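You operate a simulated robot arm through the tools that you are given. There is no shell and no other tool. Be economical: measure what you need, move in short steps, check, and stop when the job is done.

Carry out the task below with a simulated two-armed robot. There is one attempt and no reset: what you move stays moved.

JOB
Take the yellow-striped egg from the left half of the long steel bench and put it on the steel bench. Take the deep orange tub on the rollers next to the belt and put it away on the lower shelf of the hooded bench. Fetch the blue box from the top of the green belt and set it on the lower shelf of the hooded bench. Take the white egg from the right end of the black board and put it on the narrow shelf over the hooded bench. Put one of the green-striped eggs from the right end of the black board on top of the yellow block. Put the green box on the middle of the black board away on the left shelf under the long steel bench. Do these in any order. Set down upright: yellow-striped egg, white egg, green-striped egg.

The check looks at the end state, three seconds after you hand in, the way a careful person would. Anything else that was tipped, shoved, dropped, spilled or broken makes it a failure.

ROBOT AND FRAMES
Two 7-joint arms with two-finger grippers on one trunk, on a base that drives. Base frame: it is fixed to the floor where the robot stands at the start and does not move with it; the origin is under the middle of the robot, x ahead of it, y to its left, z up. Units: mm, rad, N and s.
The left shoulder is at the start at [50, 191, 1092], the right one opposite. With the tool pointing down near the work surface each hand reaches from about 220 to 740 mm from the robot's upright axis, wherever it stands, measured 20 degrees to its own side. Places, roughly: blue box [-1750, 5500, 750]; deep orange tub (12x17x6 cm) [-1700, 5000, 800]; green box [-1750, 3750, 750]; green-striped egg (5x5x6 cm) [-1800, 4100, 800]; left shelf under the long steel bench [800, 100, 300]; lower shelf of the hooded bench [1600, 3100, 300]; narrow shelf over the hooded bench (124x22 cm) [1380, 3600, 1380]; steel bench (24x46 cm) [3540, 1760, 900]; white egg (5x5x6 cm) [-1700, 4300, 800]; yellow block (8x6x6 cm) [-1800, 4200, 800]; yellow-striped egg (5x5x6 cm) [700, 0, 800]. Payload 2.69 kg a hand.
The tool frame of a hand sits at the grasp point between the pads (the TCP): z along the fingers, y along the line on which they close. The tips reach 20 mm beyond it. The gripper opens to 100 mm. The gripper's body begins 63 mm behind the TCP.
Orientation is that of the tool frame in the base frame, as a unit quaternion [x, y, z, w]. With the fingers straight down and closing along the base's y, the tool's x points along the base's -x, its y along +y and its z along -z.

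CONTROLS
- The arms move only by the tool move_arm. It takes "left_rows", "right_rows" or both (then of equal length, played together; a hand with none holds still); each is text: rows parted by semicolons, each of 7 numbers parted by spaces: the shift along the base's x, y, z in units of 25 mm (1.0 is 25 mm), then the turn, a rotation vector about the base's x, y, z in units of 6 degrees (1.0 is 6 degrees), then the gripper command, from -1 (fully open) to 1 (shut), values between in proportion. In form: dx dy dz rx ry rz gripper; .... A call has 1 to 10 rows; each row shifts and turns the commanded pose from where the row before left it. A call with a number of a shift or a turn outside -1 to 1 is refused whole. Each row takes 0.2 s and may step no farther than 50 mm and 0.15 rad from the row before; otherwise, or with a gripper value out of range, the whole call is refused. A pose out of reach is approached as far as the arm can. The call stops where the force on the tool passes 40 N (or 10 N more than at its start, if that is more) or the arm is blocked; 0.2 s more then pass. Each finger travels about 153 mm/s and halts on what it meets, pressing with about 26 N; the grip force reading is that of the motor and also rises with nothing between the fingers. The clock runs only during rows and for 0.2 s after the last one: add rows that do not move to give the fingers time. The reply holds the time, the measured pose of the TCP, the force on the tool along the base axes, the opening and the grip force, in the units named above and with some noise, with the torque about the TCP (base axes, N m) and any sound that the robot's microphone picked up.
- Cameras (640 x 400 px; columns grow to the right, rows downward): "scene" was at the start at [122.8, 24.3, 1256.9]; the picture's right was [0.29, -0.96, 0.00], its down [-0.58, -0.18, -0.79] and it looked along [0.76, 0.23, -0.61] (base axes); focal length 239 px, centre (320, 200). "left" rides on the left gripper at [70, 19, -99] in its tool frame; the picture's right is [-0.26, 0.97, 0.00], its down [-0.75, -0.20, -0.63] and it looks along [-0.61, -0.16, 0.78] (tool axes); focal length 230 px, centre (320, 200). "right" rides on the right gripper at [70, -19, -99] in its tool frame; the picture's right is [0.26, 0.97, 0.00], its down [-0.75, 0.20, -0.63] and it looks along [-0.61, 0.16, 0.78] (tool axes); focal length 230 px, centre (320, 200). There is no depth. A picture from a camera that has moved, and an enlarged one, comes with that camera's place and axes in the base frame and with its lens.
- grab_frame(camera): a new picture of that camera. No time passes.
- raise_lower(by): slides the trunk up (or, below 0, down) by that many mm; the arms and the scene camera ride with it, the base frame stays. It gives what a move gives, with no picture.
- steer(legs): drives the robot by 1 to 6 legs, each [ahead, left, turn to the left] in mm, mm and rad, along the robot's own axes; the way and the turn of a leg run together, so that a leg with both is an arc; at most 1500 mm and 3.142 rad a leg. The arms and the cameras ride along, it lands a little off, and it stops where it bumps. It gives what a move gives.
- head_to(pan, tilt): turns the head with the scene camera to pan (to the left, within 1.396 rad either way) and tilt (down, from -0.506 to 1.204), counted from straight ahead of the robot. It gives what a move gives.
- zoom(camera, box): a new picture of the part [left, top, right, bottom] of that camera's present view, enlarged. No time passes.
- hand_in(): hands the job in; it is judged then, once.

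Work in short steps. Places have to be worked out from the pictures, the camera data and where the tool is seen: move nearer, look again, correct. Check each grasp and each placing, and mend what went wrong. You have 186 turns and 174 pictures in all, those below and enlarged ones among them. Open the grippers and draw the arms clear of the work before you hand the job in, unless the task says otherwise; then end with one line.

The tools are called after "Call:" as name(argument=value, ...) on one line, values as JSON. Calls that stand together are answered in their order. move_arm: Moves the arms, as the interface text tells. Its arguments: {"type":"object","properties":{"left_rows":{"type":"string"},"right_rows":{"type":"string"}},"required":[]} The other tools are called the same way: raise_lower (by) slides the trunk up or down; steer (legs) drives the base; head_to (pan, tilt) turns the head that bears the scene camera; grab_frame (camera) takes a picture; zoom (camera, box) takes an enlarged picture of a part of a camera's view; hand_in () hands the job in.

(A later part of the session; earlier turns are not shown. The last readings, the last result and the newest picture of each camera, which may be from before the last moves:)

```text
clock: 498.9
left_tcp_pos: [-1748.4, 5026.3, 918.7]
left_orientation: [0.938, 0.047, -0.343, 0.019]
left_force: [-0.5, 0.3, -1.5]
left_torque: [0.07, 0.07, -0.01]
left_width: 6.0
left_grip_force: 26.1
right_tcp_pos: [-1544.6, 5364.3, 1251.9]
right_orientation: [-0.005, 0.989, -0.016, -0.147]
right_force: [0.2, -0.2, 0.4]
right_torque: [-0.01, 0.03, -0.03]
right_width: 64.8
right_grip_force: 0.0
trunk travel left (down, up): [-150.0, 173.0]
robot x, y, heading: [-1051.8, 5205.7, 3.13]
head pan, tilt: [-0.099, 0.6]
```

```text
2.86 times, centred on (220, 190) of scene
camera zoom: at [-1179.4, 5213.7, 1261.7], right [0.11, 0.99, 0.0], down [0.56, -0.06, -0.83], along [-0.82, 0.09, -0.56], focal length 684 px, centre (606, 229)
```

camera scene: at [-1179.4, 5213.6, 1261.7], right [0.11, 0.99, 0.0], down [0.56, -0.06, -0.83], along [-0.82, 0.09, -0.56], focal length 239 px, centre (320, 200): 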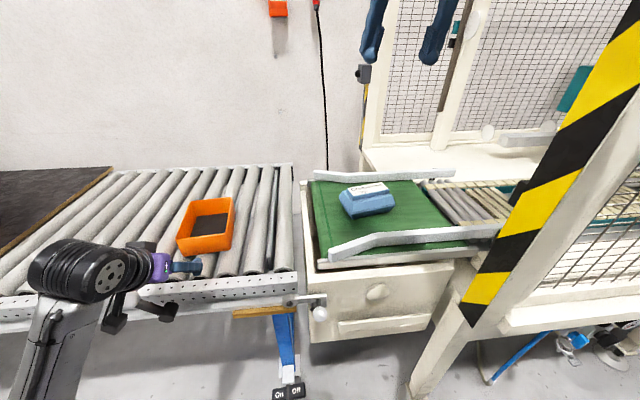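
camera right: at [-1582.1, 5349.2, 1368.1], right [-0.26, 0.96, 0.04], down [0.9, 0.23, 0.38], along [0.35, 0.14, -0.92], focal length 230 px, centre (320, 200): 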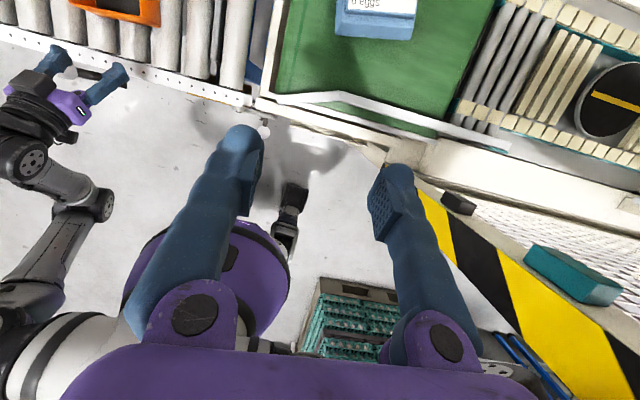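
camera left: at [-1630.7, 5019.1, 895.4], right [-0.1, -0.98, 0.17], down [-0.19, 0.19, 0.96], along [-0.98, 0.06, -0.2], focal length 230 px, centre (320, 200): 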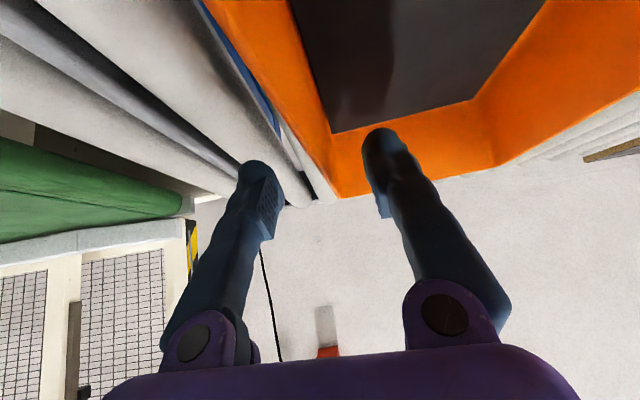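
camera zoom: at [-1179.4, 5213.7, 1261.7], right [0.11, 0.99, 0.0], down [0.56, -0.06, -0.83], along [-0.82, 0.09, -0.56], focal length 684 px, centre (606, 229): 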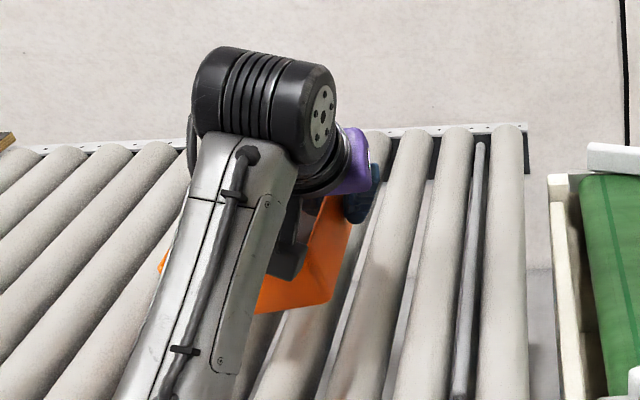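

The tub is held by its wall. I retract it and meanwhile turn the right hand upright and yaw it +90° for the blue box.

Call:
move_arm(left_rows="0.5 0 0.5 0 0 0 1;0.8 -0.3 0.5 0 0 0 1;0.8 -0.3 0.5 0 0 0 1;0.8 -0.3 0.5 0 0 0 1;0.8 -0.3 0.3 0 0 0 1;0.8 -0.3 0 0 0 0 1;0.8 0 0 0 0 0 1;0.6 0 0 0 0 0 1;0 0 0 0 0 -1 1;0 0 0 0 0 0 1", right_rows="0 0 -0.5 0 -1 0 -0.4;0 0 -0.5 0 -1 0 -0.4;0 0 -0.5 0 -0.8 0 -0.4;0 0 -0.5 0 0 1 -0.4;0 0 -0.5 0 0 1 -0.4;0 0 -0.5 0 0 1 -0.4;0 0 -0.5 0 0 1 -0.4;0 0 -0.5 0 0 1 -0.4;0 0 -0.5 0 0 1 -0.4;0 0 -0.5 0 0 1 -0.4")

Call:
move_arm(right_rows="0 0 0 0 0 1 -0.4;0 0 0 0 0 1 -0.4;0 0 0 0 0 1 -0.4;0 0 0 0 0 1 -0.4;0 0 0 0 0 1 -0.4;0 0 0 0 0 1 -0.4;0 0 0 0 0 1 -0.4;0 0 0 0 0 1 -0.4;0 0 0 0 0 0 -0.4")

Call:
steer(legs=[[70, -20, 0.01]])

Call:
move_arm(right_rows="-0.2 0 -0.3 1 0 0 -0.4;-0.4 0 -0.3 1 0 0 -0.4;-0.6 0 -0.3 1 0 0 -0.4;-0.6 0 -0.3 1 0 0 -0.4;-0.6 0 -0.3 1 0 0 -0.4;-0.6 0 -0.3 1 0 0 -0.4;-0.6 0 -0.3 0.7 0 0 -0.4;-0.6 0 0 0 0 0 -0.4")

Call:
grab_frame(camera="right")

Call:
grab_frame(camera="scene")

```text
clock: 501.1
left_tcp_pos: [-1593.1, 4976.5, 979.1]
left_orientation: [0.937, 0.001, -0.348, 0.007]
left_force: [-1.0, 0.6, -1.6]
left_torque: [0.04, 0.03, -0.01]
left_width: 6.3
left_grip_force: 26.3
right_tcp_pos: [-1534.8, 5361.1, 1136.1]
right_orientation: [-0.361, 0.933, -0.011, -0.002]
right_force: [-0.3, 0.2, 0.6]
right_torque: [-0.01, 0.0, -0.04]
right_width: 70.3
right_grip_force: 0.1
trunk travel left (down, up): [-150.0, 173.0]
robot x, y, heading: [-1049.2, 5205.3, 3.127]
head pan, tilt: [-0.099, 0.6]
```

```text
clock: 503.1
left_tcp_pos: [-1592.8, 4980.0, 980.7]
left_orientation: [0.937, 0.002, -0.349, 0.009]
left_force: [-0.2, -0.1, -0.9]
left_torque: [0.08, 0.02, 0.05]
left_width: 6.0
left_grip_force: 26.1
right_tcp_pos: [-1533.3, 5362.6, 1130.8]
right_orientation: [0.709, -0.705, 0.009, -0.008]
right_force: [-0.7, -0.5, -0.1]
right_torque: [-0.02, 0.02, -0.05]
right_width: 69.8
right_grip_force: 0.0
trunk travel left (down, up): [-150.0, 173.0]
robot x, y, heading: [-1051.4, 5201.0, 3.129]
head pan, tilt: [-0.099, 0.6]
```

```text
clock: 503.8
left_tcp_pos: [-1596.2, 4979.9, 980.9]
left_orientation: [0.937, 0.0, -0.349, 0.008]
left_force: [-0.3, -0.7, -1.5]
left_torque: [0.05, 0.01, 0.01]
left_width: 6.0
left_grip_force: 26.4
right_tcp_pos: [-1535.0, 5364.6, 1131.0]
right_orientation: [-0.706, 0.708, -0.008, 0.01]
right_force: [-0.5, 0.0, 0.2]
right_torque: [0.03, 0.0, -0.01]
right_width: 70.0
right_grip_force: 0.0
trunk travel left (down, up): [-150.0, 173.0]
robot x, y, heading: [-1052.8, 5204.8, 3.124]
head pan, tilt: [-0.099, 0.6]
stopped in leg 1: the robot was blocked; the commanded pose is now the measured one
```

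```text
clock: 505.6
left_tcp_pos: [-1605.6, 4982.3, 974.8]
left_orientation: [0.939, 0.0, -0.344, 0.01]
left_force: [0.6, -0.2, -1.0]
left_torque: [0.09, 0.02, -0.04]
left_width: 5.9
left_grip_force: 26.0
right_tcp_pos: [-1652.2, 5367.0, 1071.9]
right_orientation: [-0.66, 0.668, 0.229, 0.256]
right_force: [0.6, 0.6, -0.5]
right_torque: [-0.01, -0.02, -0.01]
right_width: 70.0
right_grip_force: 0.1
trunk travel left (down, up): [-150.0, 173.0]
robot x, y, heading: [-1053.6, 5203.8, 3.128]
head pan, tilt: [-0.099, 0.6]
```

```text
23 pictures are left
camera right: at [-1637.0, 5249.3, 1102.1], right [-0.96, -0.17, -0.2], down [-0.23, 0.17, 0.96], along [-0.13, 0.97, -0.21], focal length 230 px, centre (320, 200)
```

right: 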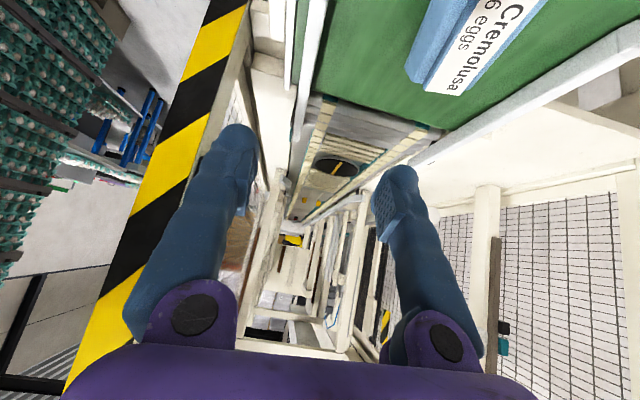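

```text
22 pictures are left
camera scene: at [-1181.4, 5214.2, 1261.7], right [0.11, 0.99, 0.0], down [0.56, -0.06, -0.82], along [-0.82, 0.09, -0.57], focal length 239 px, centre (320, 200)
```

scene: 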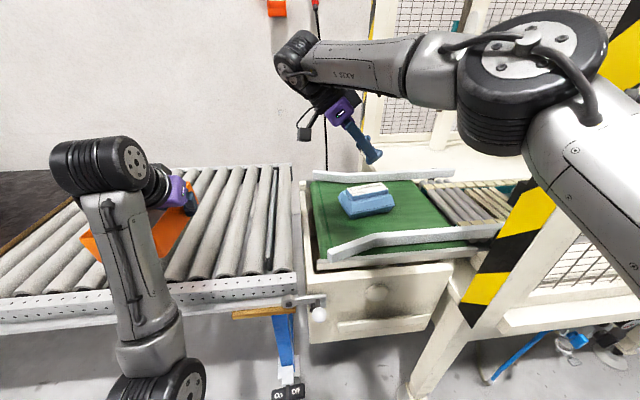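

The base was blocked by the right elbow at the cage post, so I stay. The blue box's label block is near (-1797, 5433), top 863, turned about 13°. I align the hand and move above it.

Call:
move_arm(right_rows="-0.7 0.3 -0.4 0 0 1 -0.4;-0.8 0.4 -0.5 0 0 1 -0.4;-0.8 0.4 -0.6 0 0 0.2 -0.4;-0.9 0.4 -0.6 0 0 0 -0.4;-0.9 0.4 -0.7 0 0 0 -0.4;-0.9 0.4 -0.7 0 0 0 -0.4;-0.8 0.34 -0.7 0 0 0 -0.4;0 0 0 0 0 0 -0.4")

Call:
grab_frame(camera="right")

```text
clock: 507.4
left_tcp_pos: [-1605.0, 4981.5, 975.4]
left_orientation: [0.939, 0.001, -0.343, 0.009]
left_force: [-0.3, 0.1, -1.1]
left_torque: [0.04, 0.01, -0.01]
left_width: 6.0
left_grip_force: 26.1
right_tcp_pos: [-1749.7, 5429.7, 976.0]
right_orientation: [0.732, -0.587, -0.258, -0.228]
right_force: [-0.3, -0.6, 0.2]
right_torque: [0.01, 0.01, 0.01]
right_width: 70.0
right_grip_force: 0.1
right hand out of reach, approached as far as the arm can: row 5, 6, 7
trunk travel left (down, up): [-150.0, 173.0]
robot x, y, heading: [-1052.5, 5204.4, 3.127]
head pan, tilt: [-0.099, 0.6]
```

```text
21 pictures are left
camera right: at [-1707.6, 5318.3, 1008.3], right [-0.9, -0.39, -0.2], down [-0.26, 0.12, 0.96], along [-0.35, 0.91, -0.21], focal length 230 px, centre (320, 200)
```

right: 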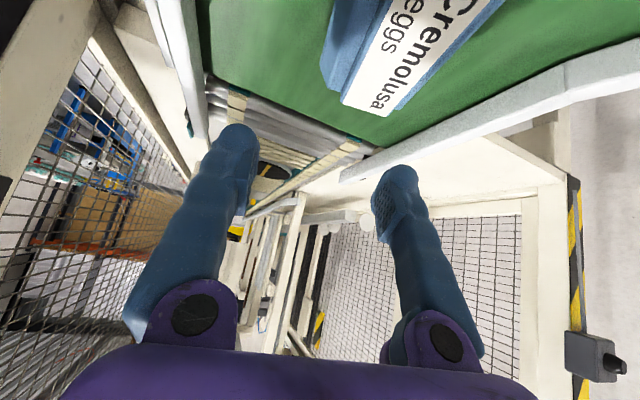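

The arm is 47 mm short. The left forearm hangs low near the conveyor rail, which probably blocked the base; I raise the left hand and then drive 55 mm ahead.

Call:
move_arm(left_rows="0.6 0 0.8 0 0 0 1;0.6 0 0.8 0 0 0 1;0.6 0 0.8 0 0 0 1;0.6 0 0.8 0 0 0 1;0.6 0 0.8 0 0 0 1;0 0 0.8 0 0 0 1;0 0 0.8 0 0 0 1")

Call:
steer(legs=[[55, 0, 0]])

Call:
grab_frame(camera="right")

```text
clock: 507.9
left_tcp_pos: [-1592.7, 4919.1, 1003.1]
left_orientation: [0.932, 0.03, -0.35, 0.085]
left_force: [-0.4, -0.1, -1.2]
left_torque: [0.03, -0.01, -0.03]
left_width: 6.0
left_grip_force: 26.1
left hand out of reach, approached as far as the arm can: row 2
right_tcp_pos: [-1750.5, 5427.6, 975.6]
right_orientation: [0.734, -0.587, -0.257, -0.227]
right_force: [-0.1, -0.5, -0.2]
right_torque: [0.01, -0.01, 0.01]
right_width: 70.2
right_grip_force: 0.1
trunk travel left (down, up): [-150.0, 173.0]
robot x, y, heading: [-1053.4, 5205.8, 3.123]
head pan, tilt: [-0.099, 0.6]
stopped in row 2 (left hand): the arm was blocked; the commanded pose is now the measured one
```

```text
clock: 508.9
left_tcp_pos: [-1647.3, 4917.5, 1002.7]
left_orientation: [0.932, 0.031, -0.351, 0.085]
left_force: [-0.1, -0.1, -0.4]
left_torque: [0.07, 0.07, 0.02]
left_width: 6.0
left_grip_force: 25.5
right_tcp_pos: [-1804.0, 5428.0, 976.4]
right_orientation: [0.733, -0.587, -0.256, -0.228]
right_force: [0.0, 1.3, -1.4]
right_torque: [-0.02, -0.02, -0.01]
right_width: 69.9
right_grip_force: 0.1
trunk travel left (down, up): [-150.0, 173.0]
robot x, y, heading: [-1107.3, 5205.5, 3.124]
head pan, tilt: [-0.099, 0.6]
```

```text
20 pictures are left
camera right: at [-1762.2, 5317.7, 1007.7], right [-0.9, -0.39, -0.2], down [-0.26, 0.12, 0.96], along [-0.35, 0.91, -0.21], focal length 230 px, centre (320, 200)
```

right: 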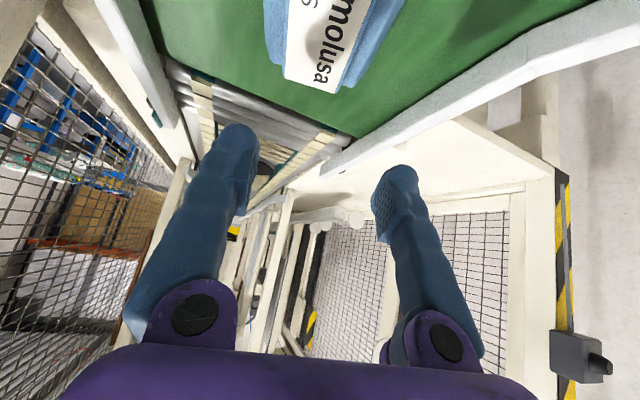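

The hand is now over the box: label centre (-1791, 5441). I shift slightly and descend to just above grip height.

Call:
move_arm(right_rows="0.56 0.32 -0.5 0 0 0 -0.4;0 0 -0.9 0 0 0 -0.4;0 0 -0.9 0 0 0 -0.4;0 0 -0.9 0 0 0 -0.4;0 0 -0.8 0 0 0 -0.4;0 0 0 0 0 0 -0.4")

Call:
zoom(camera="scene", box=[290, 140, 450, 250])

```text
clock: 510.3
left_tcp_pos: [-1646.1, 4917.9, 1003.8]
left_orientation: [0.932, 0.03, -0.352, 0.085]
left_force: [0.1, -0.7, -1.3]
left_torque: [0.06, 0.02, -0.02]
left_width: 6.1
left_grip_force: 26.3
right_tcp_pos: [-1788.6, 5437.0, 878.9]
right_orientation: [0.732, -0.588, -0.258, -0.227]
right_force: [-0.5, 0.4, 14.8]
right_torque: [0.12, -0.24, 0.02]
right_width: 70.8
right_grip_force: 0.5
trunk travel left (down, up): [-150.0, 173.0]
robot x, y, heading: [-1107.0, 5205.8, 3.128]
head pan, tilt: [-0.099, 0.6]
```

```text
3.64 times, centred on (370, 195) of scene
camera zoom: at [-1233.9, 5214.2, 1262.1], right [0.11, 0.99, 0.0], down [0.56, -0.06, -0.83], along [-0.82, 0.09, -0.56], focal length 871 px, centre (138, 218)
```

zoom: 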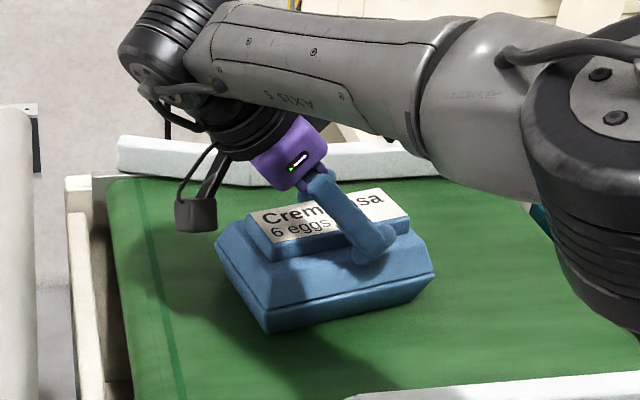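

A fingertip rests on the lid shoulder and the tips sit about 22 mm beyond the middle. I rise 5 mm, shift back along the box, and close.

Call:
move_arm(right_rows="0 0 0.24 0 0 0 -0.4;0.1 -0.45 0 0 0 0 -0.4;0.08 -0.45 0 0 0 0 -0.4;0 0 -0.1 0 0 0 -0.4;0 0 0 0 0 0 0.5;0 0 0 0 0 0 1;0 0 0 0 0 0 1;0 0 0 0 0 0 1")

Call:
zoom(camera="scene", box=[290, 140, 450, 250])

```text
clock: 512.1
left_tcp_pos: [-1645.2, 4918.3, 1002.7]
left_orientation: [0.932, 0.03, -0.352, 0.084]
left_force: [0.1, -0.4, -1.5]
left_torque: [0.04, 0.06, 0.02]
left_width: 6.0
left_grip_force: 25.9
right_tcp_pos: [-1782.8, 5415.7, 883.8]
right_orientation: [0.732, -0.588, -0.257, -0.228]
right_force: [8.0, 4.6, 11.2]
right_torque: [0.16, -0.03, -0.14]
right_width: 48.7
right_grip_force: 26.2
trunk travel left (down, up): [-150.0, 173.0]
robot x, y, heading: [-1103.8, 5206.1, 3.13]
head pan, tilt: [-0.099, 0.6]
```

```text
3.64 times, centred on (370, 195) of scene
camera zoom: at [-1233.3, 5214.8, 1262.0], right [0.11, 0.99, 0.0], down [0.56, -0.06, -0.83], along [-0.82, 0.09, -0.56], focal length 871 px, centre (138, 218)
```

zoom: 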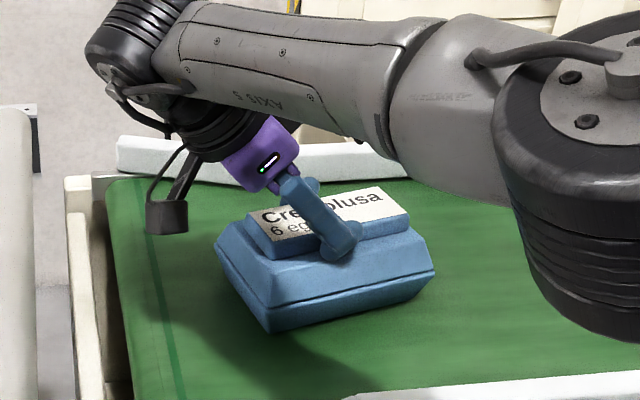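

Gripped at 48.7 mm near the middle. I lift it.

Call:
move_arm(right_rows="0 0 0.3 0 0 0 1;0 0 0.5 0 0 0 1;0 0 0.8 0 0 0 1;0 0 0.8 0 0 0 1;0 0 0.8 0 0 0 1;0 0 0.8 0 0 0 1;0 0 0.8 0 0 0 1")

Call:
grab_frame(camera="scene")

```text
clock: 513.7
left_tcp_pos: [-1646.5, 4919.0, 1001.5]
left_orientation: [0.932, 0.031, -0.351, 0.085]
left_force: [0.1, -0.3, -1.6]
left_torque: [0.08, 0.07, 0.01]
left_width: 5.8
left_grip_force: 26.0
right_tcp_pos: [-1785.3, 5413.4, 1000.2]
right_orientation: [0.733, -0.587, -0.257, -0.228]
right_force: [0.0, 0.5, -4.7]
right_torque: [-0.06, 0.0, 0.01]
right_width: 48.6
right_grip_force: 25.7
trunk travel left (down, up): [-150.0, 173.0]
robot x, y, heading: [-1110.9, 5207.2, 3.129]
head pan, tilt: [-0.099, 0.6]
```

```text
17 pictures are left
camera scene: at [-1235.5, 5214.8, 1261.6], right [0.11, 0.99, 0.0], down [0.56, -0.06, -0.82], along [-0.82, 0.09, -0.57], focal length 239 px, centre (320, 200)
```

scene: 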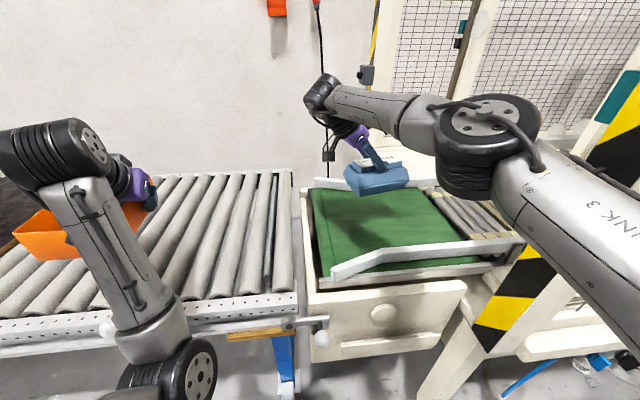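

Both loads are held. I back away from the belt, then level the left hand, turn the right hand to a forward lean and draw both in.

Call:
steer(legs=[[-500, 0, 0]])

Call:
move_arm(right_rows="0.9 0 0.3 0 0 1 1;0.9 0 0.3 0 0 1 1;0.9 0 0.3 0 0 1 1;0.9 0 0.3 0 0 1 1;0.9 0 0.3 0 0 1 1;0.9 0 0.3 0 0 1 1;0.9 0 0.3 0 0 1 1;0.9 0 0.3 0 0 1 1;0.9 0 0 0 0 1 1;0.5 0 0 0 0 1 1", left_rows="0 0 0.4 0.7 0 -0.6 1;0 0 0.4 0.63 0 -0.53 1;0.5 0 0.4 0 0 0 1;0.5 0 0.4 0 0 0 1;0.5 0 0.4 0 0 0 1;0.5 0 0.4 0 0 0 1;0 0 0 0 0 0 1;0 0 0 0 0 0 1;0 0 0 0 0 0 1;0 0 0 0 0 0 1")

Call:
move_arm(right_rows="0 0 0 0 0 1 1;0 0 0 0 0 1 1;0 0 0 0 0 0.8 1")

Call:
steer(legs=[[0, 320, 0.012], [0, 0, -3.1416], [1450, 0, 0]])

```text
clock: 516.6
left_tcp_pos: [-1145.7, 4912.4, 1002.7]
left_orientation: [0.932, 0.032, -0.35, 0.086]
left_force: [-0.6, 0.5, -1.1]
left_torque: [0.06, 0.04, -0.02]
left_width: 6.2
left_grip_force: 25.9
right_tcp_pos: [-1286.6, 5407.5, 1001.0]
right_orientation: [0.734, -0.586, -0.258, -0.227]
right_force: [0.1, -0.5, -4.2]
right_torque: [-0.07, -0.02, -0.01]
right_width: 48.3
right_grip_force: 26.0
trunk travel left (down, up): [-150.0, 173.0]
robot x, y, heading: [-609.1, 5200.2, 3.129]
head pan, tilt: [-0.099, 0.6]
```

```text
clock: 518.8
left_tcp_pos: [-1154.2, 4910.6, 1016.5]
left_orientation: [0.936, 0.001, -0.352, 0.0]
left_force: [0.1, 0.3, -1.7]
left_torque: [0.08, 0.04, 0.0]
left_width: 6.0
left_grip_force: 25.9
left hand out of reach, approached as far as the arm can: row 2, 3, 4, 5, 6
right_tcp_pos: [-1069.9, 5406.5, 1060.7]
right_orientation: [0.929, -0.14, -0.337, -0.068]
right_force: [0.5, 0.2, -4.7]
right_torque: [0.04, -0.02, -0.01]
right_width: 48.5
right_grip_force: 26.3
trunk travel left (down, up): [-150.0, 173.0]
robot x, y, heading: [-607.2, 5199.0, 3.133]
head pan, tilt: [-0.099, 0.6]
```

```text
clock: 519.6
left_tcp_pos: [-1154.2, 4910.8, 1015.9]
left_orientation: [0.936, 0.001, -0.352, 0.0]
left_force: [0.5, -1.3, -1.6]
left_torque: [0.06, 0.04, 0.0]
left_width: 5.9
left_grip_force: 26.0
right_tcp_pos: [-1071.7, 5407.2, 1060.0]
right_orientation: [0.939, -0.003, -0.342, -0.018]
right_force: [0.3, -0.2, -3.9]
right_torque: [0.01, -0.08, -0.02]
right_width: 48.6
right_grip_force: 25.8
trunk travel left (down, up): [-150.0, 173.0]
robot x, y, heading: [-607.9, 5201.1, 3.132]
head pan, tilt: [-0.099, 0.6]
```

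```text
refused: -3.1416 is not a number from -3.14159 to 3.14159
```

A refused leg only; I repeat with a legal turn and drive into the passage.

Call:
steer(legs=[[0, 320, 0.01], [0, 0, -3.14], [1450, 0, 0]])

```text
clock: 537.2
left_tcp_pos: [1404.8, 5067.7, 1016.9]
left_orientation: [0.024, 0.935, -0.009, 0.353]
left_force: [0.0, 0.6, -1.0]
left_torque: [-0.09, 0.0, -0.01]
left_width: 6.1
left_grip_force: 26.0
right_tcp_pos: [1295.3, 4577.1, 1060.3]
right_orientation: [0.028, 0.939, -0.028, 0.342]
right_force: [-0.3, 0.2, -4.5]
right_torque: [0.04, 0.05, 0.01]
right_width: 48.4
right_grip_force: 26.1
trunk travel left (down, up): [-150.0, 173.0]
robot x, y, heading: [847.4, 4811.7, -0.059]
head pan, tilt: [-0.099, 0.6]
```

I correct the heading, continue through the passage, turn to face the hooded bench and move along it to y about 3530.

Call:
steer(legs=[[0, 85, 0.06], [1450, 0, 0], [480, 0, 0], [0, 0, 3.13], [0, 1360, 0]])

Call:
raise_lower(by=-150)

Call:
head_to(pan=0.0, tilt=0.55)

Call:
grab_frame(camera="scene")

```text
clock: 567.1
left_tcp_pos: [2257.0, 3237.6, 1016.3]
left_orientation: [0.936, 0.01, -0.352, 0.004]
left_force: [0.9, -0.3, -1.9]
left_torque: [0.08, 0.01, 0.02]
left_width: 5.9
left_grip_force: 26.0
right_tcp_pos: [2333.5, 3736.6, 1059.4]
right_orientation: [0.939, 0.003, -0.343, -0.016]
right_force: [0.0, -0.3, -3.1]
right_torque: [-0.01, -0.07, 0.01]
right_width: 48.3
right_grip_force: 26.0
trunk travel left (down, up): [-150.0, 173.0]
robot x, y, heading: [2798.6, 3539.6, -3.131]
head pan, tilt: [-0.099, 0.6]
```

```text
clock: 568.8
left_tcp_pos: [2258.1, 3238.1, 867.8]
left_orientation: [0.936, 0.008, -0.352, 0.003]
left_force: [0.3, 1.2, -1.0]
left_torque: [0.08, 0.02, -0.02]
left_width: 6.0
left_grip_force: 26.1
right_tcp_pos: [2333.3, 3736.7, 908.8]
right_orientation: [0.939, 0.005, -0.343, -0.015]
right_force: [0.1, -0.1, -3.3]
right_torque: [-0.01, -0.08, 0.0]
right_width: 48.6
right_grip_force: 25.7
trunk travel left (down, up): [0.0, 323.0]
robot x, y, heading: [2799.7, 3535.4, -3.13]
head pan, tilt: [-0.099, 0.6]
```

```text
clock: 569.5
left_tcp_pos: [2258.3, 3237.6, 866.8]
left_orientation: [0.936, 0.009, -0.353, 0.004]
left_force: [-0.2, 0.6, -1.4]
left_torque: [0.07, 0.04, 0.0]
left_width: 6.3
left_grip_force: 25.7
right_tcp_pos: [2332.4, 3736.5, 909.9]
right_orientation: [0.939, 0.004, -0.343, -0.015]
right_force: [-0.9, 0.4, -3.8]
right_torque: [-0.01, -0.07, -0.01]
right_width: 48.3
right_grip_force: 25.7
trunk travel left (down, up): [0.0, 323.0]
robot x, y, heading: [2798.1, 3536.5, -3.133]
head pan, tilt: [0.0, 0.55]
```

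```text
16 pictures are left
camera scene: at [2669.5, 3533.9, 1116.2], right [-0.01, 1.0, 0.0], down [0.52, 0.0, -0.85], along [-0.85, -0.01, -0.52], focal length 239 px, centre (320, 200)
```

scene: 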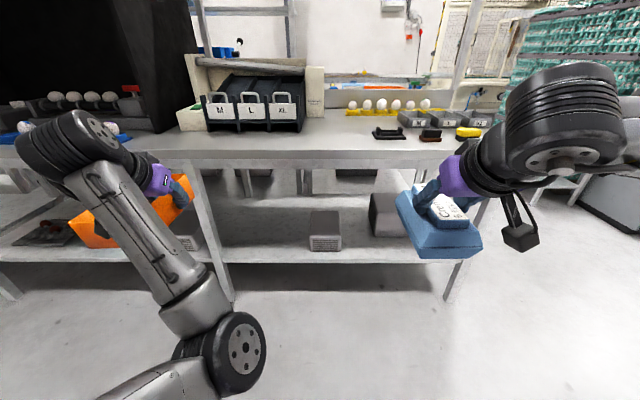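

The lower shelf is free from y 3050 to 3480 and in a gap near 3720. I lower both hands in front of the bench to shelf-entry height.

Call:
move_arm(right_rows="-0.4 0 -1 0 0 0 1;-0.4 0 -1 0 0 0 1;-0.4 0 -1 0 0 0 1;-0.4 0 -1 0 0 0 1;-0.4 0 -1 0 0 0 1;-0.4 0 -1 0 0 0 1;-0.4 0 -1 0 0 0 1;-0.4 0 -1 0 0 0 1;-0.4 0 -1 0 0 0 1;-0.4 0 -1 0 0 0 1", left_rows="-0.2 0 -1 0 0 0 1;-0.2 0 -1 0 0 0 1;-0.2 0 -1 0 0 0 1;-0.2 0 -1 0 0 0 1;-0.2 0 -1 0 0 0 1;-0.2 0 -1 0 0 0 1;-0.2 0 -1 0 0 0 1;-0.2 0 -1 0 0 0 1;-0.2 0 -1 0 0 0 1;-0.2 0 -1 0 0 0 1")

Call:
move_arm(right_rows="-0.4 0 -1 0 0 0 1;-0.4 0 -1 0 0 0 1;-0.4 0 -1 0 0 0 1;-0.4 0 -1 0 0 0 1;-0.4 0 -1 0 0 0 1;-0.4 0 -1 0 0 0 1;-0.4 0 -1 0 0 0 1;-0.4 0 -1 0 0 0 1;-0.2 0 -1 0 0 0 1", left_rows="-0.2 0 -1 0 0 0 1;-0.2 0 -1 0 0 0 1;-0.2 0 -1 0 0 0 1;-0.2 0 -1 0 0 0 1;-0.2 0 -1 0 0 0 1;-0.2 0 -1 0 0 0 1;-0.2 0 -1 0 0 0 1;-0.2 0 -0.7 0 0 0 1;-0.2 0 -0.5 0 0 0 1")

Call:
grab_frame(camera="scene")

```text
clock: 570.6
left_tcp_pos: [2214.5, 3251.0, 855.2]
left_orientation: [0.902, 0.004, -0.431, -0.014]
left_force: [-0.3, -0.2, -0.8]
left_torque: [0.07, 0.02, -0.03]
left_width: 5.6
left_grip_force: 26.3
right_tcp_pos: [2294.2, 3736.2, 807.6]
right_orientation: [0.94, 0.004, -0.341, -0.016]
right_force: [1.0, 0.3, -4.2]
right_torque: [0.01, -0.07, 0.02]
right_width: 48.2
right_grip_force: 25.5
trunk travel left (down, up): [0.0, 323.0]
robot x, y, heading: [2800.1, 3534.9, -3.131]
head pan, tilt: [0.0, 0.55]
stopped in row 5 (left hand): the arm was blocked; the commanded pose is now the measured one
```

```text
clock: 571.3
left_tcp_pos: [2183.7, 3258.9, 882.3]
left_orientation: [0.864, 0.002, -0.504, -0.024]
left_force: [-0.4, -0.4, -1.7]
left_torque: [0.03, -0.03, 0.03]
left_width: 5.9
left_grip_force: 26.5
right_tcp_pos: [2269.0, 3735.9, 744.5]
right_orientation: [0.94, 0.004, -0.341, -0.017]
right_force: [-0.3, -0.8, -3.3]
right_torque: [-0.03, -0.04, -0.01]
right_width: 48.5
right_grip_force: 25.8
trunk travel left (down, up): [0.0, 323.0]
robot x, y, heading: [2799.6, 3537.0, -3.135]
head pan, tilt: [0.0, 0.55]
stopped in row 3 (left hand): the arm was blocked; the commanded pose is now the measured one
```

```text
15 pictures are left
camera scene: at [2669.7, 3533.9, 1116.2], right [-0.01, 1.0, 0.0], down [0.52, 0.0, -0.85], along [-0.85, -0.01, -0.52], focal length 239 px, centre (320, 200)
```

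scene: 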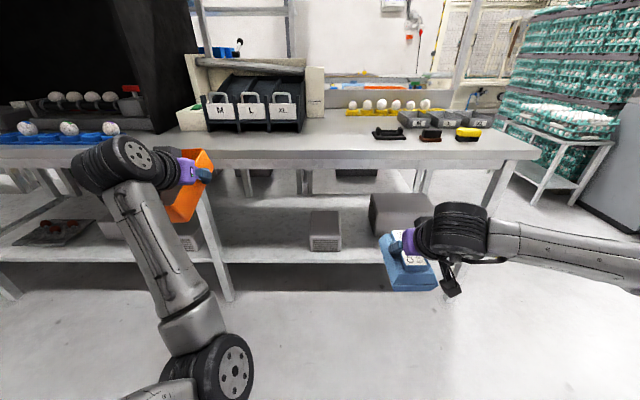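

The left elbow is jammed low against the base, so only the right arm can go down now. I raise the left hand with the tub to clear the bench top.

Call:
move_arm(left_rows="0 0 1 0 0 0 1;0 0 1 0 0 0 1;0 0 1 0 0 0 1;0 0 1 0 0 0 1;0 0 1 0 0 0 1;0 0 1 0 0 0 1;0 0 0.5 0 0 0 1")

Call:
move_arm(right_rows="-0.4 0 -1 0 0 0 1;-0.4 0 -1 0 0 0 1;-0.4 0 -1 0 0 0 1;-0.4 0 -1 0 0 0 1;-0.4 0 -1 0 0 0 1;-0.4 0 -1 0 0 0 1;-0.4 0 -1 0 0 0 1;-0.4 0 -1 0 0 0 1;-0.4 0 -1 0 0 0 1;-0.4 0 -1 0 0 0 1")

Call:
move_arm(right_rows="-0.4 0 -1 0 0 0 1;-0.4 0 -1 0 0 0 1;-0.4 0 -0.4 0 0 0 1;0 0 0 0 0 0 1")

```text
clock: 572.9
left_tcp_pos: [2184.7, 3259.7, 1043.1]
left_orientation: [0.864, 0.003, -0.503, -0.023]
left_force: [0.5, 0.5, -0.8]
left_torque: [0.08, 0.03, -0.03]
left_width: 5.9
left_grip_force: 26.3
right_tcp_pos: [2267.2, 3735.2, 744.1]
right_orientation: [0.939, 0.003, -0.342, -0.017]
right_force: [-0.2, 0.5, -4.3]
right_torque: [0.0, -0.05, -0.02]
right_width: 48.4
right_grip_force: 26.2
trunk travel left (down, up): [0.0, 323.0]
robot x, y, heading: [2800.9, 3536.5, -3.136]
head pan, tilt: [0.0, 0.55]
```

```text
clock: 575.1
left_tcp_pos: [2184.6, 3258.4, 1043.7]
left_orientation: [0.864, 0.002, -0.503, -0.024]
left_force: [-0.3, 0.1, -1.3]
left_torque: [0.07, -0.03, 0.01]
left_width: 6.0
left_grip_force: 26.1
right_tcp_pos: [2166.9, 3734.6, 493.2]
right_orientation: [0.939, 0.004, -0.342, -0.016]
right_force: [-0.2, -0.6, -4.4]
right_torque: [-0.04, -0.04, -0.04]
right_width: 48.4
right_grip_force: 25.6
trunk travel left (down, up): [0.0, 323.0]
robot x, y, heading: [2799.2, 3534.9, -3.14]
head pan, tilt: [0.0, 0.55]
```

```text
clock: 576.1
left_tcp_pos: [2183.7, 3258.2, 1042.6]
left_orientation: [0.864, 0.002, -0.503, -0.024]
left_force: [-0.6, 0.1, -1.2]
left_torque: [0.09, -0.02, -0.03]
left_width: 5.9
left_grip_force: 26.1
right_tcp_pos: [2139.0, 3734.9, 435.4]
right_orientation: [0.939, 0.003, -0.342, -0.017]
right_force: [0.0, -0.5, -4.7]
right_torque: [0.02, -0.07, -0.01]
right_width: 48.6
right_grip_force: 26.0
trunk travel left (down, up): [0.0, 323.0]
robot x, y, heading: [2795.3, 3533.6, -3.132]
head pan, tilt: [0.0, 0.55]
```

The blue box is at entry height. I align it with the gap and drive in, then look.

Call:
steer(legs=[[0, 15, -0.005], [345, 0, 0]])

Call:
grab_frame(camera="right")

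Call:
grab_frame(camera="scene")

```text
clock: 578.8
left_tcp_pos: [1834.7, 3251.7, 1043.4]
left_orientation: [0.864, -0.001, -0.503, -0.025]
left_force: [0.6, 0.0, -1.4]
left_torque: [0.06, 0.0, 0.01]
left_width: 5.8
left_grip_force: 26.5
right_tcp_pos: [1795.3, 3728.8, 435.0]
right_orientation: [0.94, -0.001, -0.341, -0.018]
right_force: [-0.5, 0.5, -5.1]
right_torque: [-0.01, -0.07, -0.05]
right_width: 48.5
right_grip_force: 26.3
trunk travel left (down, up): [0.0, 323.0]
robot x, y, heading: [2453.7, 3520.2, 3.139]
head pan, tilt: [0.0, 0.55]
```

```text
14 pictures are left
camera right: at [1912.5, 3744.4, 466.8], right [0.18, -0.96, -0.2], down [-0.17, -0.23, 0.96], along [-0.97, -0.14, -0.21], focal length 230 px, centre (320, 200)
```

right: 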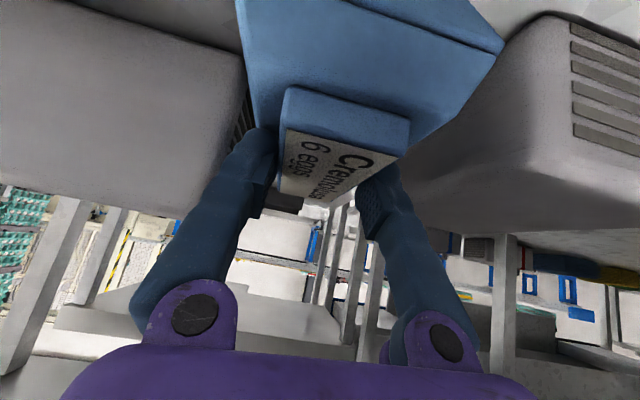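

```text
13 pictures are left
camera scene: at [2323.3, 3521.0, 1116.1], right [0.0, 1.0, 0.0], down [0.52, 0.0, -0.85], along [-0.85, 0.0, -0.52], focal length 239 px, centre (320, 200)
```

scene: 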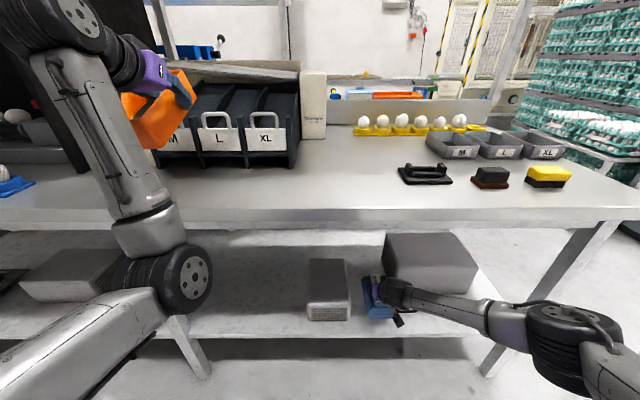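

The blue box sits slightly close to the right neighbour. I shift 14 mm left, go 35 mm deeper, and lower it.

Call:
steer(legs=[[0, 14, 0], [35, 0, 0]])

Call:
move_arm(right_rows="0 0 -0.5 0 0 0 1;0 0 -0.3 0 0 0 1;0 0 -0.2 0 0 0 1;0 0 -0.15 0 0 0 1;0 0 -0.12 0 0 0 1;0 0 -0.12 0 0 0 1;0 0 -0.12 0 0 0 1;0 0 -0.12 0 0 0 1;0 0 -0.12 0 0 0 1;0 0 -0.12 0 0 0 1")

```text
clock: 580.0
left_tcp_pos: [1800.9, 3236.8, 1042.5]
left_orientation: [0.864, -0.002, -0.503, -0.026]
left_force: [0.3, -0.1, -1.4]
left_torque: [0.08, 0.0, -0.01]
left_width: 6.0
left_grip_force: 26.4
right_tcp_pos: [1759.6, 3715.7, 434.8]
right_orientation: [0.94, -0.002, -0.341, -0.018]
right_force: [0.9, -0.5, -4.7]
right_torque: [-0.03, -0.09, -0.01]
right_width: 48.3
right_grip_force: 26.4
trunk travel left (down, up): [0.0, 323.0]
robot x, y, heading: [2421.6, 3505.4, 3.139]
head pan, tilt: [0.0, 0.55]
```

```text
clock: 582.2
left_tcp_pos: [1802.1, 3237.7, 1044.4]
left_orientation: [0.864, -0.003, -0.503, -0.027]
left_force: [0.6, 0.3, -0.7]
left_torque: [0.05, -0.02, -0.01]
left_width: 6.0
left_grip_force: 26.0
right_tcp_pos: [1759.6, 3715.3, 390.9]
right_orientation: [0.939, -0.003, -0.344, -0.018]
right_force: [4.0, 3.0, 7.6]
right_torque: [-0.25, 0.66, -0.08]
right_width: 48.5
right_grip_force: 26.2
trunk travel left (down, up): [0.0, 323.0]
robot x, y, heading: [2415.4, 3510.5, 3.137]
head pan, tilt: [0.0, 0.55]
```

It bears on the shelf. I go 3 mm lower, open, and lift the hand away as before.

Call:
move_arm(right_rows="0 0 -0.1 0 0 0 1;0 0 0 0 0 0 0.4;0 0 0 0 0 0 0;0 0 0 0 0 0 -0.2;0 0 0.3 0 0 0 -0.4;0 0 0.5 0 0 0 -0.45;0.3 0 0.5 0 0 0 -0.5;0.7 0 0.5 0 0 0 -0.5;1 0 0.3 0 0 0 -0.5;1 0 0 0 0 0 -0.5")

Call:
grab_frame(camera="right")

```text
clock: 584.5
left_tcp_pos: [1801.4, 3237.4, 1044.7]
left_orientation: [0.864, -0.003, -0.502, -0.026]
left_force: [0.4, 0.7, -0.6]
left_torque: [0.06, 0.01, 0.0]
left_width: 6.3
left_grip_force: 26.1
right_tcp_pos: [1835.3, 3714.2, 439.1]
right_orientation: [0.94, -0.003, -0.341, -0.02]
right_force: [0.3, -0.1, -0.2]
right_torque: [-0.02, 0.04, -0.01]
right_width: 74.9
right_grip_force: 0.0
trunk travel left (down, up): [0.0, 323.0]
robot x, y, heading: [2420.6, 3507.5, 3.136]
head pan, tilt: [0.0, 0.55]
```

```text
12 pictures are left
camera right: at [1953.3, 3730.3, 470.5], right [0.18, -0.96, -0.2], down [-0.17, -0.23, 0.96], along [-0.97, -0.14, -0.21], focal length 230 px, centre (320, 200)
```

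right: 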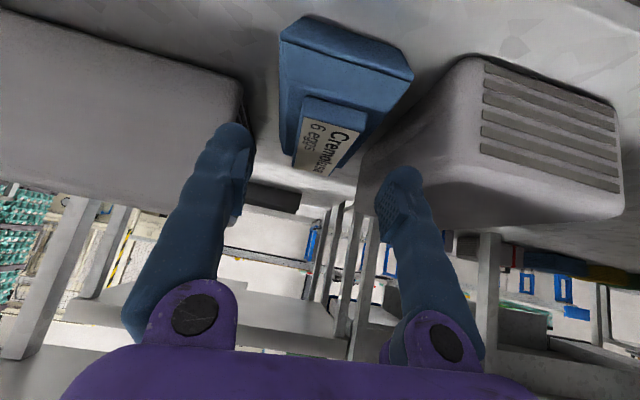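

The blue box stands on the lower shelf. For the tub I'll change hands, since the left elbow is jammed: back out first, raise the trunk, level the tub and lift the right hand.

Call:
steer(legs=[[-330, 0, 0]])

Call:
raise_lower(by=150)

Call:
move_arm(right_rows="0.4 0 1 0 0 0 -0.5;0.4 0 1 0 0 0 -0.5;0.4 0 1 0 0 0 -0.5;0.4 0 1 0 0 0 -0.5;0.4 0 1 0 0 0 -0.5;0 0 1 0 0 0 -0.5;0 0 1 0 0 0 -0.5;0 0 1 0 0 0 -0.5;0 0 1 0 0 0 -0.5;0 0 1 0 0 0 -0.5")

Call:
move_arm(right_rows="0 0 1 0 0 0 -0.5;0 0 1 0 0 0 -0.5;0 0 1 0 0 0 -0.5;0 0 1 0 0 0 -0.5;0 0 1 0 0 0 -0.5;0 0 1 0 0 0 -0.5;0 0 1 0 0 0 -0.5")

Call:
move_arm(left_rows="0 0 0 0 -1 0 1;0 0 0 0 -1 0 1;0 0 0 0 -1 0 1;0 0 0 0 -0.3 0 1")

Call:
grab_frame(camera="scene")

```text
clock: 586.6
left_tcp_pos: [2132.4, 3233.7, 1044.1]
left_orientation: [0.863, -0.001, -0.504, -0.025]
left_force: [0.2, 0.1, -0.5]
left_torque: [0.08, -0.03, 0.03]
left_width: 5.8
left_grip_force: 25.7
right_tcp_pos: [2164.3, 3710.8, 437.5]
right_orientation: [0.939, 0.001, -0.342, -0.018]
right_force: [0.6, -0.8, 0.3]
right_torque: [-0.02, -0.01, 0.05]
right_width: 75.0
right_grip_force: 0.0
trunk travel left (down, up): [0.0, 323.0]
robot x, y, heading: [2750.3, 3504.8, -3.138]
head pan, tilt: [0.0, 0.55]
```

```text
clock: 588.4
left_tcp_pos: [2132.1, 3234.8, 1194.3]
left_orientation: [0.864, 0.0, -0.503, -0.025]
left_force: [0.2, -0.3, -0.9]
left_torque: [0.06, 0.02, -0.01]
left_width: 6.1
left_grip_force: 26.3
right_tcp_pos: [2164.7, 3710.0, 587.4]
right_orientation: [0.94, 0.0, -0.342, -0.018]
right_force: [-0.4, 0.3, -0.5]
right_torque: [-0.03, 0.02, 0.01]
right_width: 74.8
right_grip_force: 0.0
trunk travel left (down, up): [-150.0, 173.0]
robot x, y, heading: [2749.0, 3507.0, -3.138]
head pan, tilt: [0.0, 0.55]
```

```text
clock: 590.6
left_tcp_pos: [2132.5, 3232.8, 1194.1]
left_orientation: [0.864, -0.001, -0.503, -0.026]
left_force: [0.6, -0.5, -1.4]
left_torque: [0.05, -0.01, -0.01]
left_width: 5.7
left_grip_force: 25.9
right_tcp_pos: [2215.8, 3711.5, 840.5]
right_orientation: [0.939, 0.0, -0.342, -0.018]
right_force: [1.0, -0.3, 0.4]
right_torque: [-0.01, 0.02, -0.02]
right_width: 74.8
right_grip_force: 0.0
trunk travel left (down, up): [-150.0, 173.0]
robot x, y, heading: [2749.7, 3509.8, -3.139]
head pan, tilt: [0.0, 0.55]
```

```text
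clock: 592.2
left_tcp_pos: [2133.0, 3234.1, 1193.6]
left_orientation: [0.864, 0.0, -0.503, -0.025]
left_force: [-0.7, -0.4, -1.1]
left_torque: [0.07, -0.01, -0.02]
left_width: 6.2
left_grip_force: 26.1
right_tcp_pos: [2212.9, 3708.4, 1013.3]
right_orientation: [0.939, 0.0, -0.342, -0.018]
right_force: [-0.3, 1.0, 0.0]
right_torque: [0.0, 0.0, 0.0]
right_width: 75.1
right_grip_force: 0.0
trunk travel left (down, up): [-150.0, 173.0]
robot x, y, heading: [2750.0, 3508.2, -3.142]
head pan, tilt: [0.0, 0.55]
```

```text
clock: 593.2
left_tcp_pos: [2131.7, 3233.7, 1193.5]
left_orientation: [0.938, 0.004, -0.346, -0.025]
left_force: [0.0, 0.7, -0.5]
left_torque: [0.1, 0.0, 0.02]
left_width: 6.3
left_grip_force: 25.9
right_tcp_pos: [2214.6, 3709.3, 1012.0]
right_orientation: [0.94, 0.0, -0.342, -0.017]
right_force: [0.6, 0.3, -0.4]
right_torque: [0.0, -0.01, -0.02]
right_width: 74.8
right_grip_force: 0.0
trunk travel left (down, up): [-150.0, 173.0]
robot x, y, heading: [2749.2, 3505.3, 3.139]
head pan, tilt: [0.0, 0.55]
```

```text
11 pictures are left
camera scene: at [2619.5, 3505.7, 1266.2], right [0.0, 1.0, 0.0], down [0.52, 0.0, -0.85], along [-0.85, 0.0, -0.52], focal length 239 px, centre (320, 200)
```

scene: 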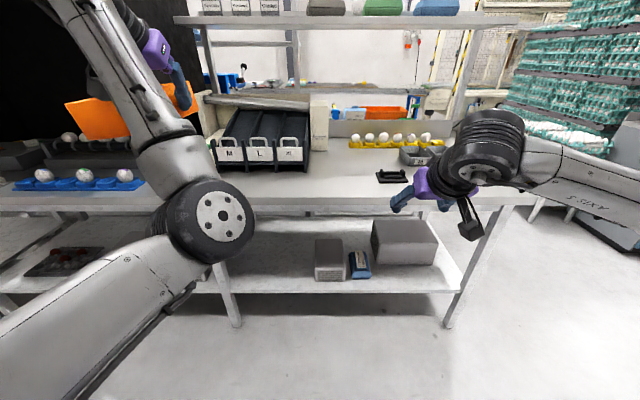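

The tub is level. I raise the right hand, shift right so the tub is over free bench space, lower the trunk and drive in.

Call:
move_arm(right_rows="0 0 1 0 0 0 -0.5;0 0 1 0 0 0 -0.5;0 0 1 0 0 0 -0.5;0 0 1 0 0 0 -0.5;0 0 1 0 0 0 -0.5;0 0 1 0 0 0 -0.5;0 0 1 0 0 0 -0.5")

Call:
steer(legs=[[0, -350, 0], [340, 0, 0]])

Call:
raise_lower(by=-130)

Call:
head_to(pan=0.3, tilt=0.6)

Call:
grab_frame(camera="scene")

```text
clock: 594.8
left_tcp_pos: [2132.8, 3234.9, 1194.2]
left_orientation: [0.937, 0.004, -0.348, -0.025]
left_force: [-0.1, -0.1, -1.4]
left_torque: [0.11, 0.02, 0.02]
left_width: 5.9
left_grip_force: 25.8
right_tcp_pos: [2213.5, 3710.5, 1188.5]
right_orientation: [0.939, 0.0, -0.342, -0.017]
right_force: [-0.5, -0.1, 0.4]
right_torque: [0.01, -0.05, -0.01]
right_width: 74.8
right_grip_force: 0.1
trunk travel left (down, up): [-150.0, 173.0]
robot x, y, heading: [2748.1, 3507.0, -3.14]
head pan, tilt: [0.0, 0.55]
```

```text
clock: 600.2
left_tcp_pos: [1793.2, 3583.3, 1194.2]
left_orientation: [0.938, 0.002, -0.346, -0.026]
left_force: [-1.5, 0.4, -1.5]
left_torque: [0.08, -0.02, -0.01]
left_width: 5.8
left_grip_force: 25.6
right_tcp_pos: [1875.8, 4059.2, 1187.0]
right_orientation: [0.939, -0.003, -0.342, -0.019]
right_force: [0.7, 1.2, 0.3]
right_torque: [-0.03, -0.03, 0.0]
right_width: 74.7
right_grip_force: 0.1
trunk travel left (down, up): [-150.0, 173.0]
robot x, y, heading: [2413.8, 3856.5, 3.135]
head pan, tilt: [0.0, 0.55]
```

```text
clock: 601.8
left_tcp_pos: [1792.4, 3583.6, 1064.3]
left_orientation: [0.938, 0.002, -0.346, -0.025]
left_force: [0.2, -0.7, -1.1]
left_torque: [0.06, 0.01, -0.04]
left_width: 5.8
left_grip_force: 26.3
right_tcp_pos: [1876.6, 4058.4, 1057.4]
right_orientation: [0.939, -0.002, -0.342, -0.019]
right_force: [0.0, -0.3, -0.3]
right_torque: [0.0, 0.0, -0.01]
right_width: 74.9
right_grip_force: 0.0
trunk travel left (down, up): [-20.0, 303.0]
robot x, y, heading: [2409.8, 3850.8, 3.139]
head pan, tilt: [0.0, 0.55]
```

```text
clock: 602.6
left_tcp_pos: [1793.6, 3584.4, 1063.9]
left_orientation: [0.938, 0.003, -0.347, -0.025]
left_force: [-1.2, -0.1, -1.1]
left_torque: [0.07, 0.04, 0.02]
left_width: 6.0
left_grip_force: 26.2
right_tcp_pos: [1876.2, 4060.2, 1059.4]
right_orientation: [0.939, -0.003, -0.343, -0.019]
right_force: [-0.1, 0.7, -0.4]
right_torque: [-0.01, 0.0, 0.04]
right_width: 75.1
right_grip_force: 0.1
trunk travel left (down, up): [-20.0, 303.0]
robot x, y, heading: [2410.5, 3850.5, 3.136]
head pan, tilt: [0.3, 0.6]
```

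```text
10 pictures are left
camera scene: at [2286.8, 3826.2, 1131.7], right [-0.29, 0.96, 0.0], down [0.54, 0.16, -0.83], along [-0.79, -0.24, -0.56], focal length 239 px, centre (320, 200)
```

scene: 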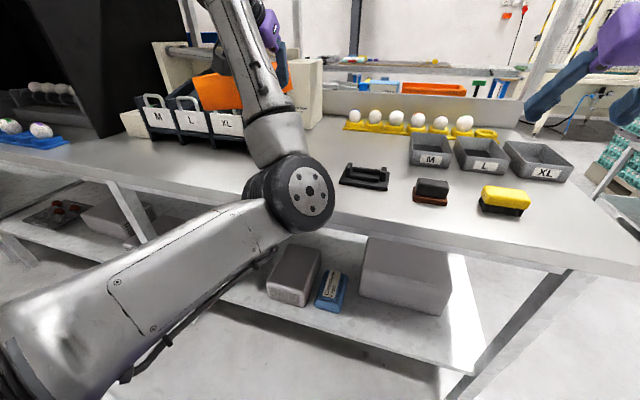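

The tub hangs over free bench; the left elbow is near the bench front, so I back 28 mm and lower the tub carefully.

Call:
steer(legs=[[-28, -10, 0]])

Call:
move_arm(left_rows="0 0 -1 0 0 0 1;0 0 -1 0 0 0 1;0 0 -1 0 0 0 1;0 0 -1 0 0 0 1;0 0 -0.8 0 0 0 1;0 0 -0.6 0 0 0 1;0 0 -0.4 0 0 0 1;0 0 -0.2 0 0 0 1;0 0 -0.2 0 0 0 1;0 0 -0.2 0 0 0 1")

Call:
grab_frame(camera="scene")

```text
clock: 603.4
left_tcp_pos: [1821.1, 3593.9, 1064.4]
left_orientation: [0.937, 0.002, -0.347, -0.026]
left_force: [0.2, 0.7, -1.1]
left_torque: [0.02, -0.02, -0.01]
left_width: 6.0
left_grip_force: 26.1
right_tcp_pos: [1903.6, 4067.8, 1059.3]
right_orientation: [0.939, -0.003, -0.343, -0.019]
right_force: [-0.5, 0.1, -0.3]
right_torque: [-0.03, -0.01, 0.01]
right_width: 75.0
right_grip_force: 0.1
trunk travel left (down, up): [-20.0, 303.0]
robot x, y, heading: [2442.3, 3862.2, 3.136]
head pan, tilt: [0.3, 0.6]
```

```text
clock: 605.6
left_tcp_pos: [1821.1, 3592.8, 903.7]
left_orientation: [0.937, 0.001, -0.347, -0.026]
left_force: [-1.1, 0.2, -1.6]
left_torque: [0.06, 0.01, -0.01]
left_width: 6.0
left_grip_force: 25.4
right_tcp_pos: [1904.6, 4069.2, 1058.2]
right_orientation: [0.94, -0.002, -0.341, -0.019]
right_force: [-0.6, 0.3, 0.8]
right_torque: [0.03, -0.03, -0.01]
right_width: 74.8
right_grip_force: 0.1
trunk travel left (down, up): [-20.0, 303.0]
robot x, y, heading: [2441.7, 3860.6, 3.142]
head pan, tilt: [0.3, 0.6]
```

```text
9 pictures are left
camera scene: at [2314.6, 3835.9, 1131.7], right [-0.29, 0.96, 0.0], down [0.54, 0.16, -0.82], along [-0.79, -0.24, -0.57], focal length 239 px, centre (320, 200)
```

scene: 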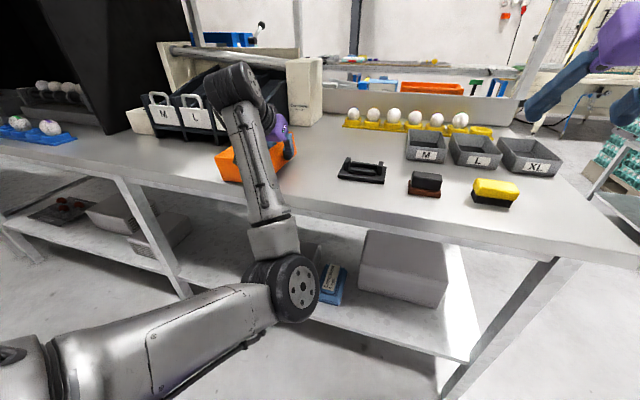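

Nearly down. I lower in small steps to contact and release the tub.

Call:
move_arm(left_rows="0 0 -0.2 0 0 0 1;0 0 -0.15 0 0 0 1;0 0 -0.15 0 0 0 1;0 0 -0.12 0 0 0 1;0 0 0 0 0 0 1")

```text
clock: 606.8
left_tcp_pos: [1821.6, 3592.8, 888.8]
left_orientation: [0.938, 0.001, -0.347, -0.026]
left_force: [-0.5, -0.8, 1.3]
left_torque: [-0.07, -0.19, -0.07]
left_width: 5.8
left_grip_force: 26.4
right_tcp_pos: [1905.0, 4069.7, 1058.7]
right_orientation: [0.939, -0.003, -0.343, -0.019]
right_force: [0.3, -0.5, 0.1]
right_torque: [0.0, -0.01, 0.0]
right_width: 75.1
right_grip_force: 0.0
trunk travel left (down, up): [-20.0, 303.0]
robot x, y, heading: [2437.4, 3864.3, 3.132]
head pan, tilt: [0.3, 0.6]
```

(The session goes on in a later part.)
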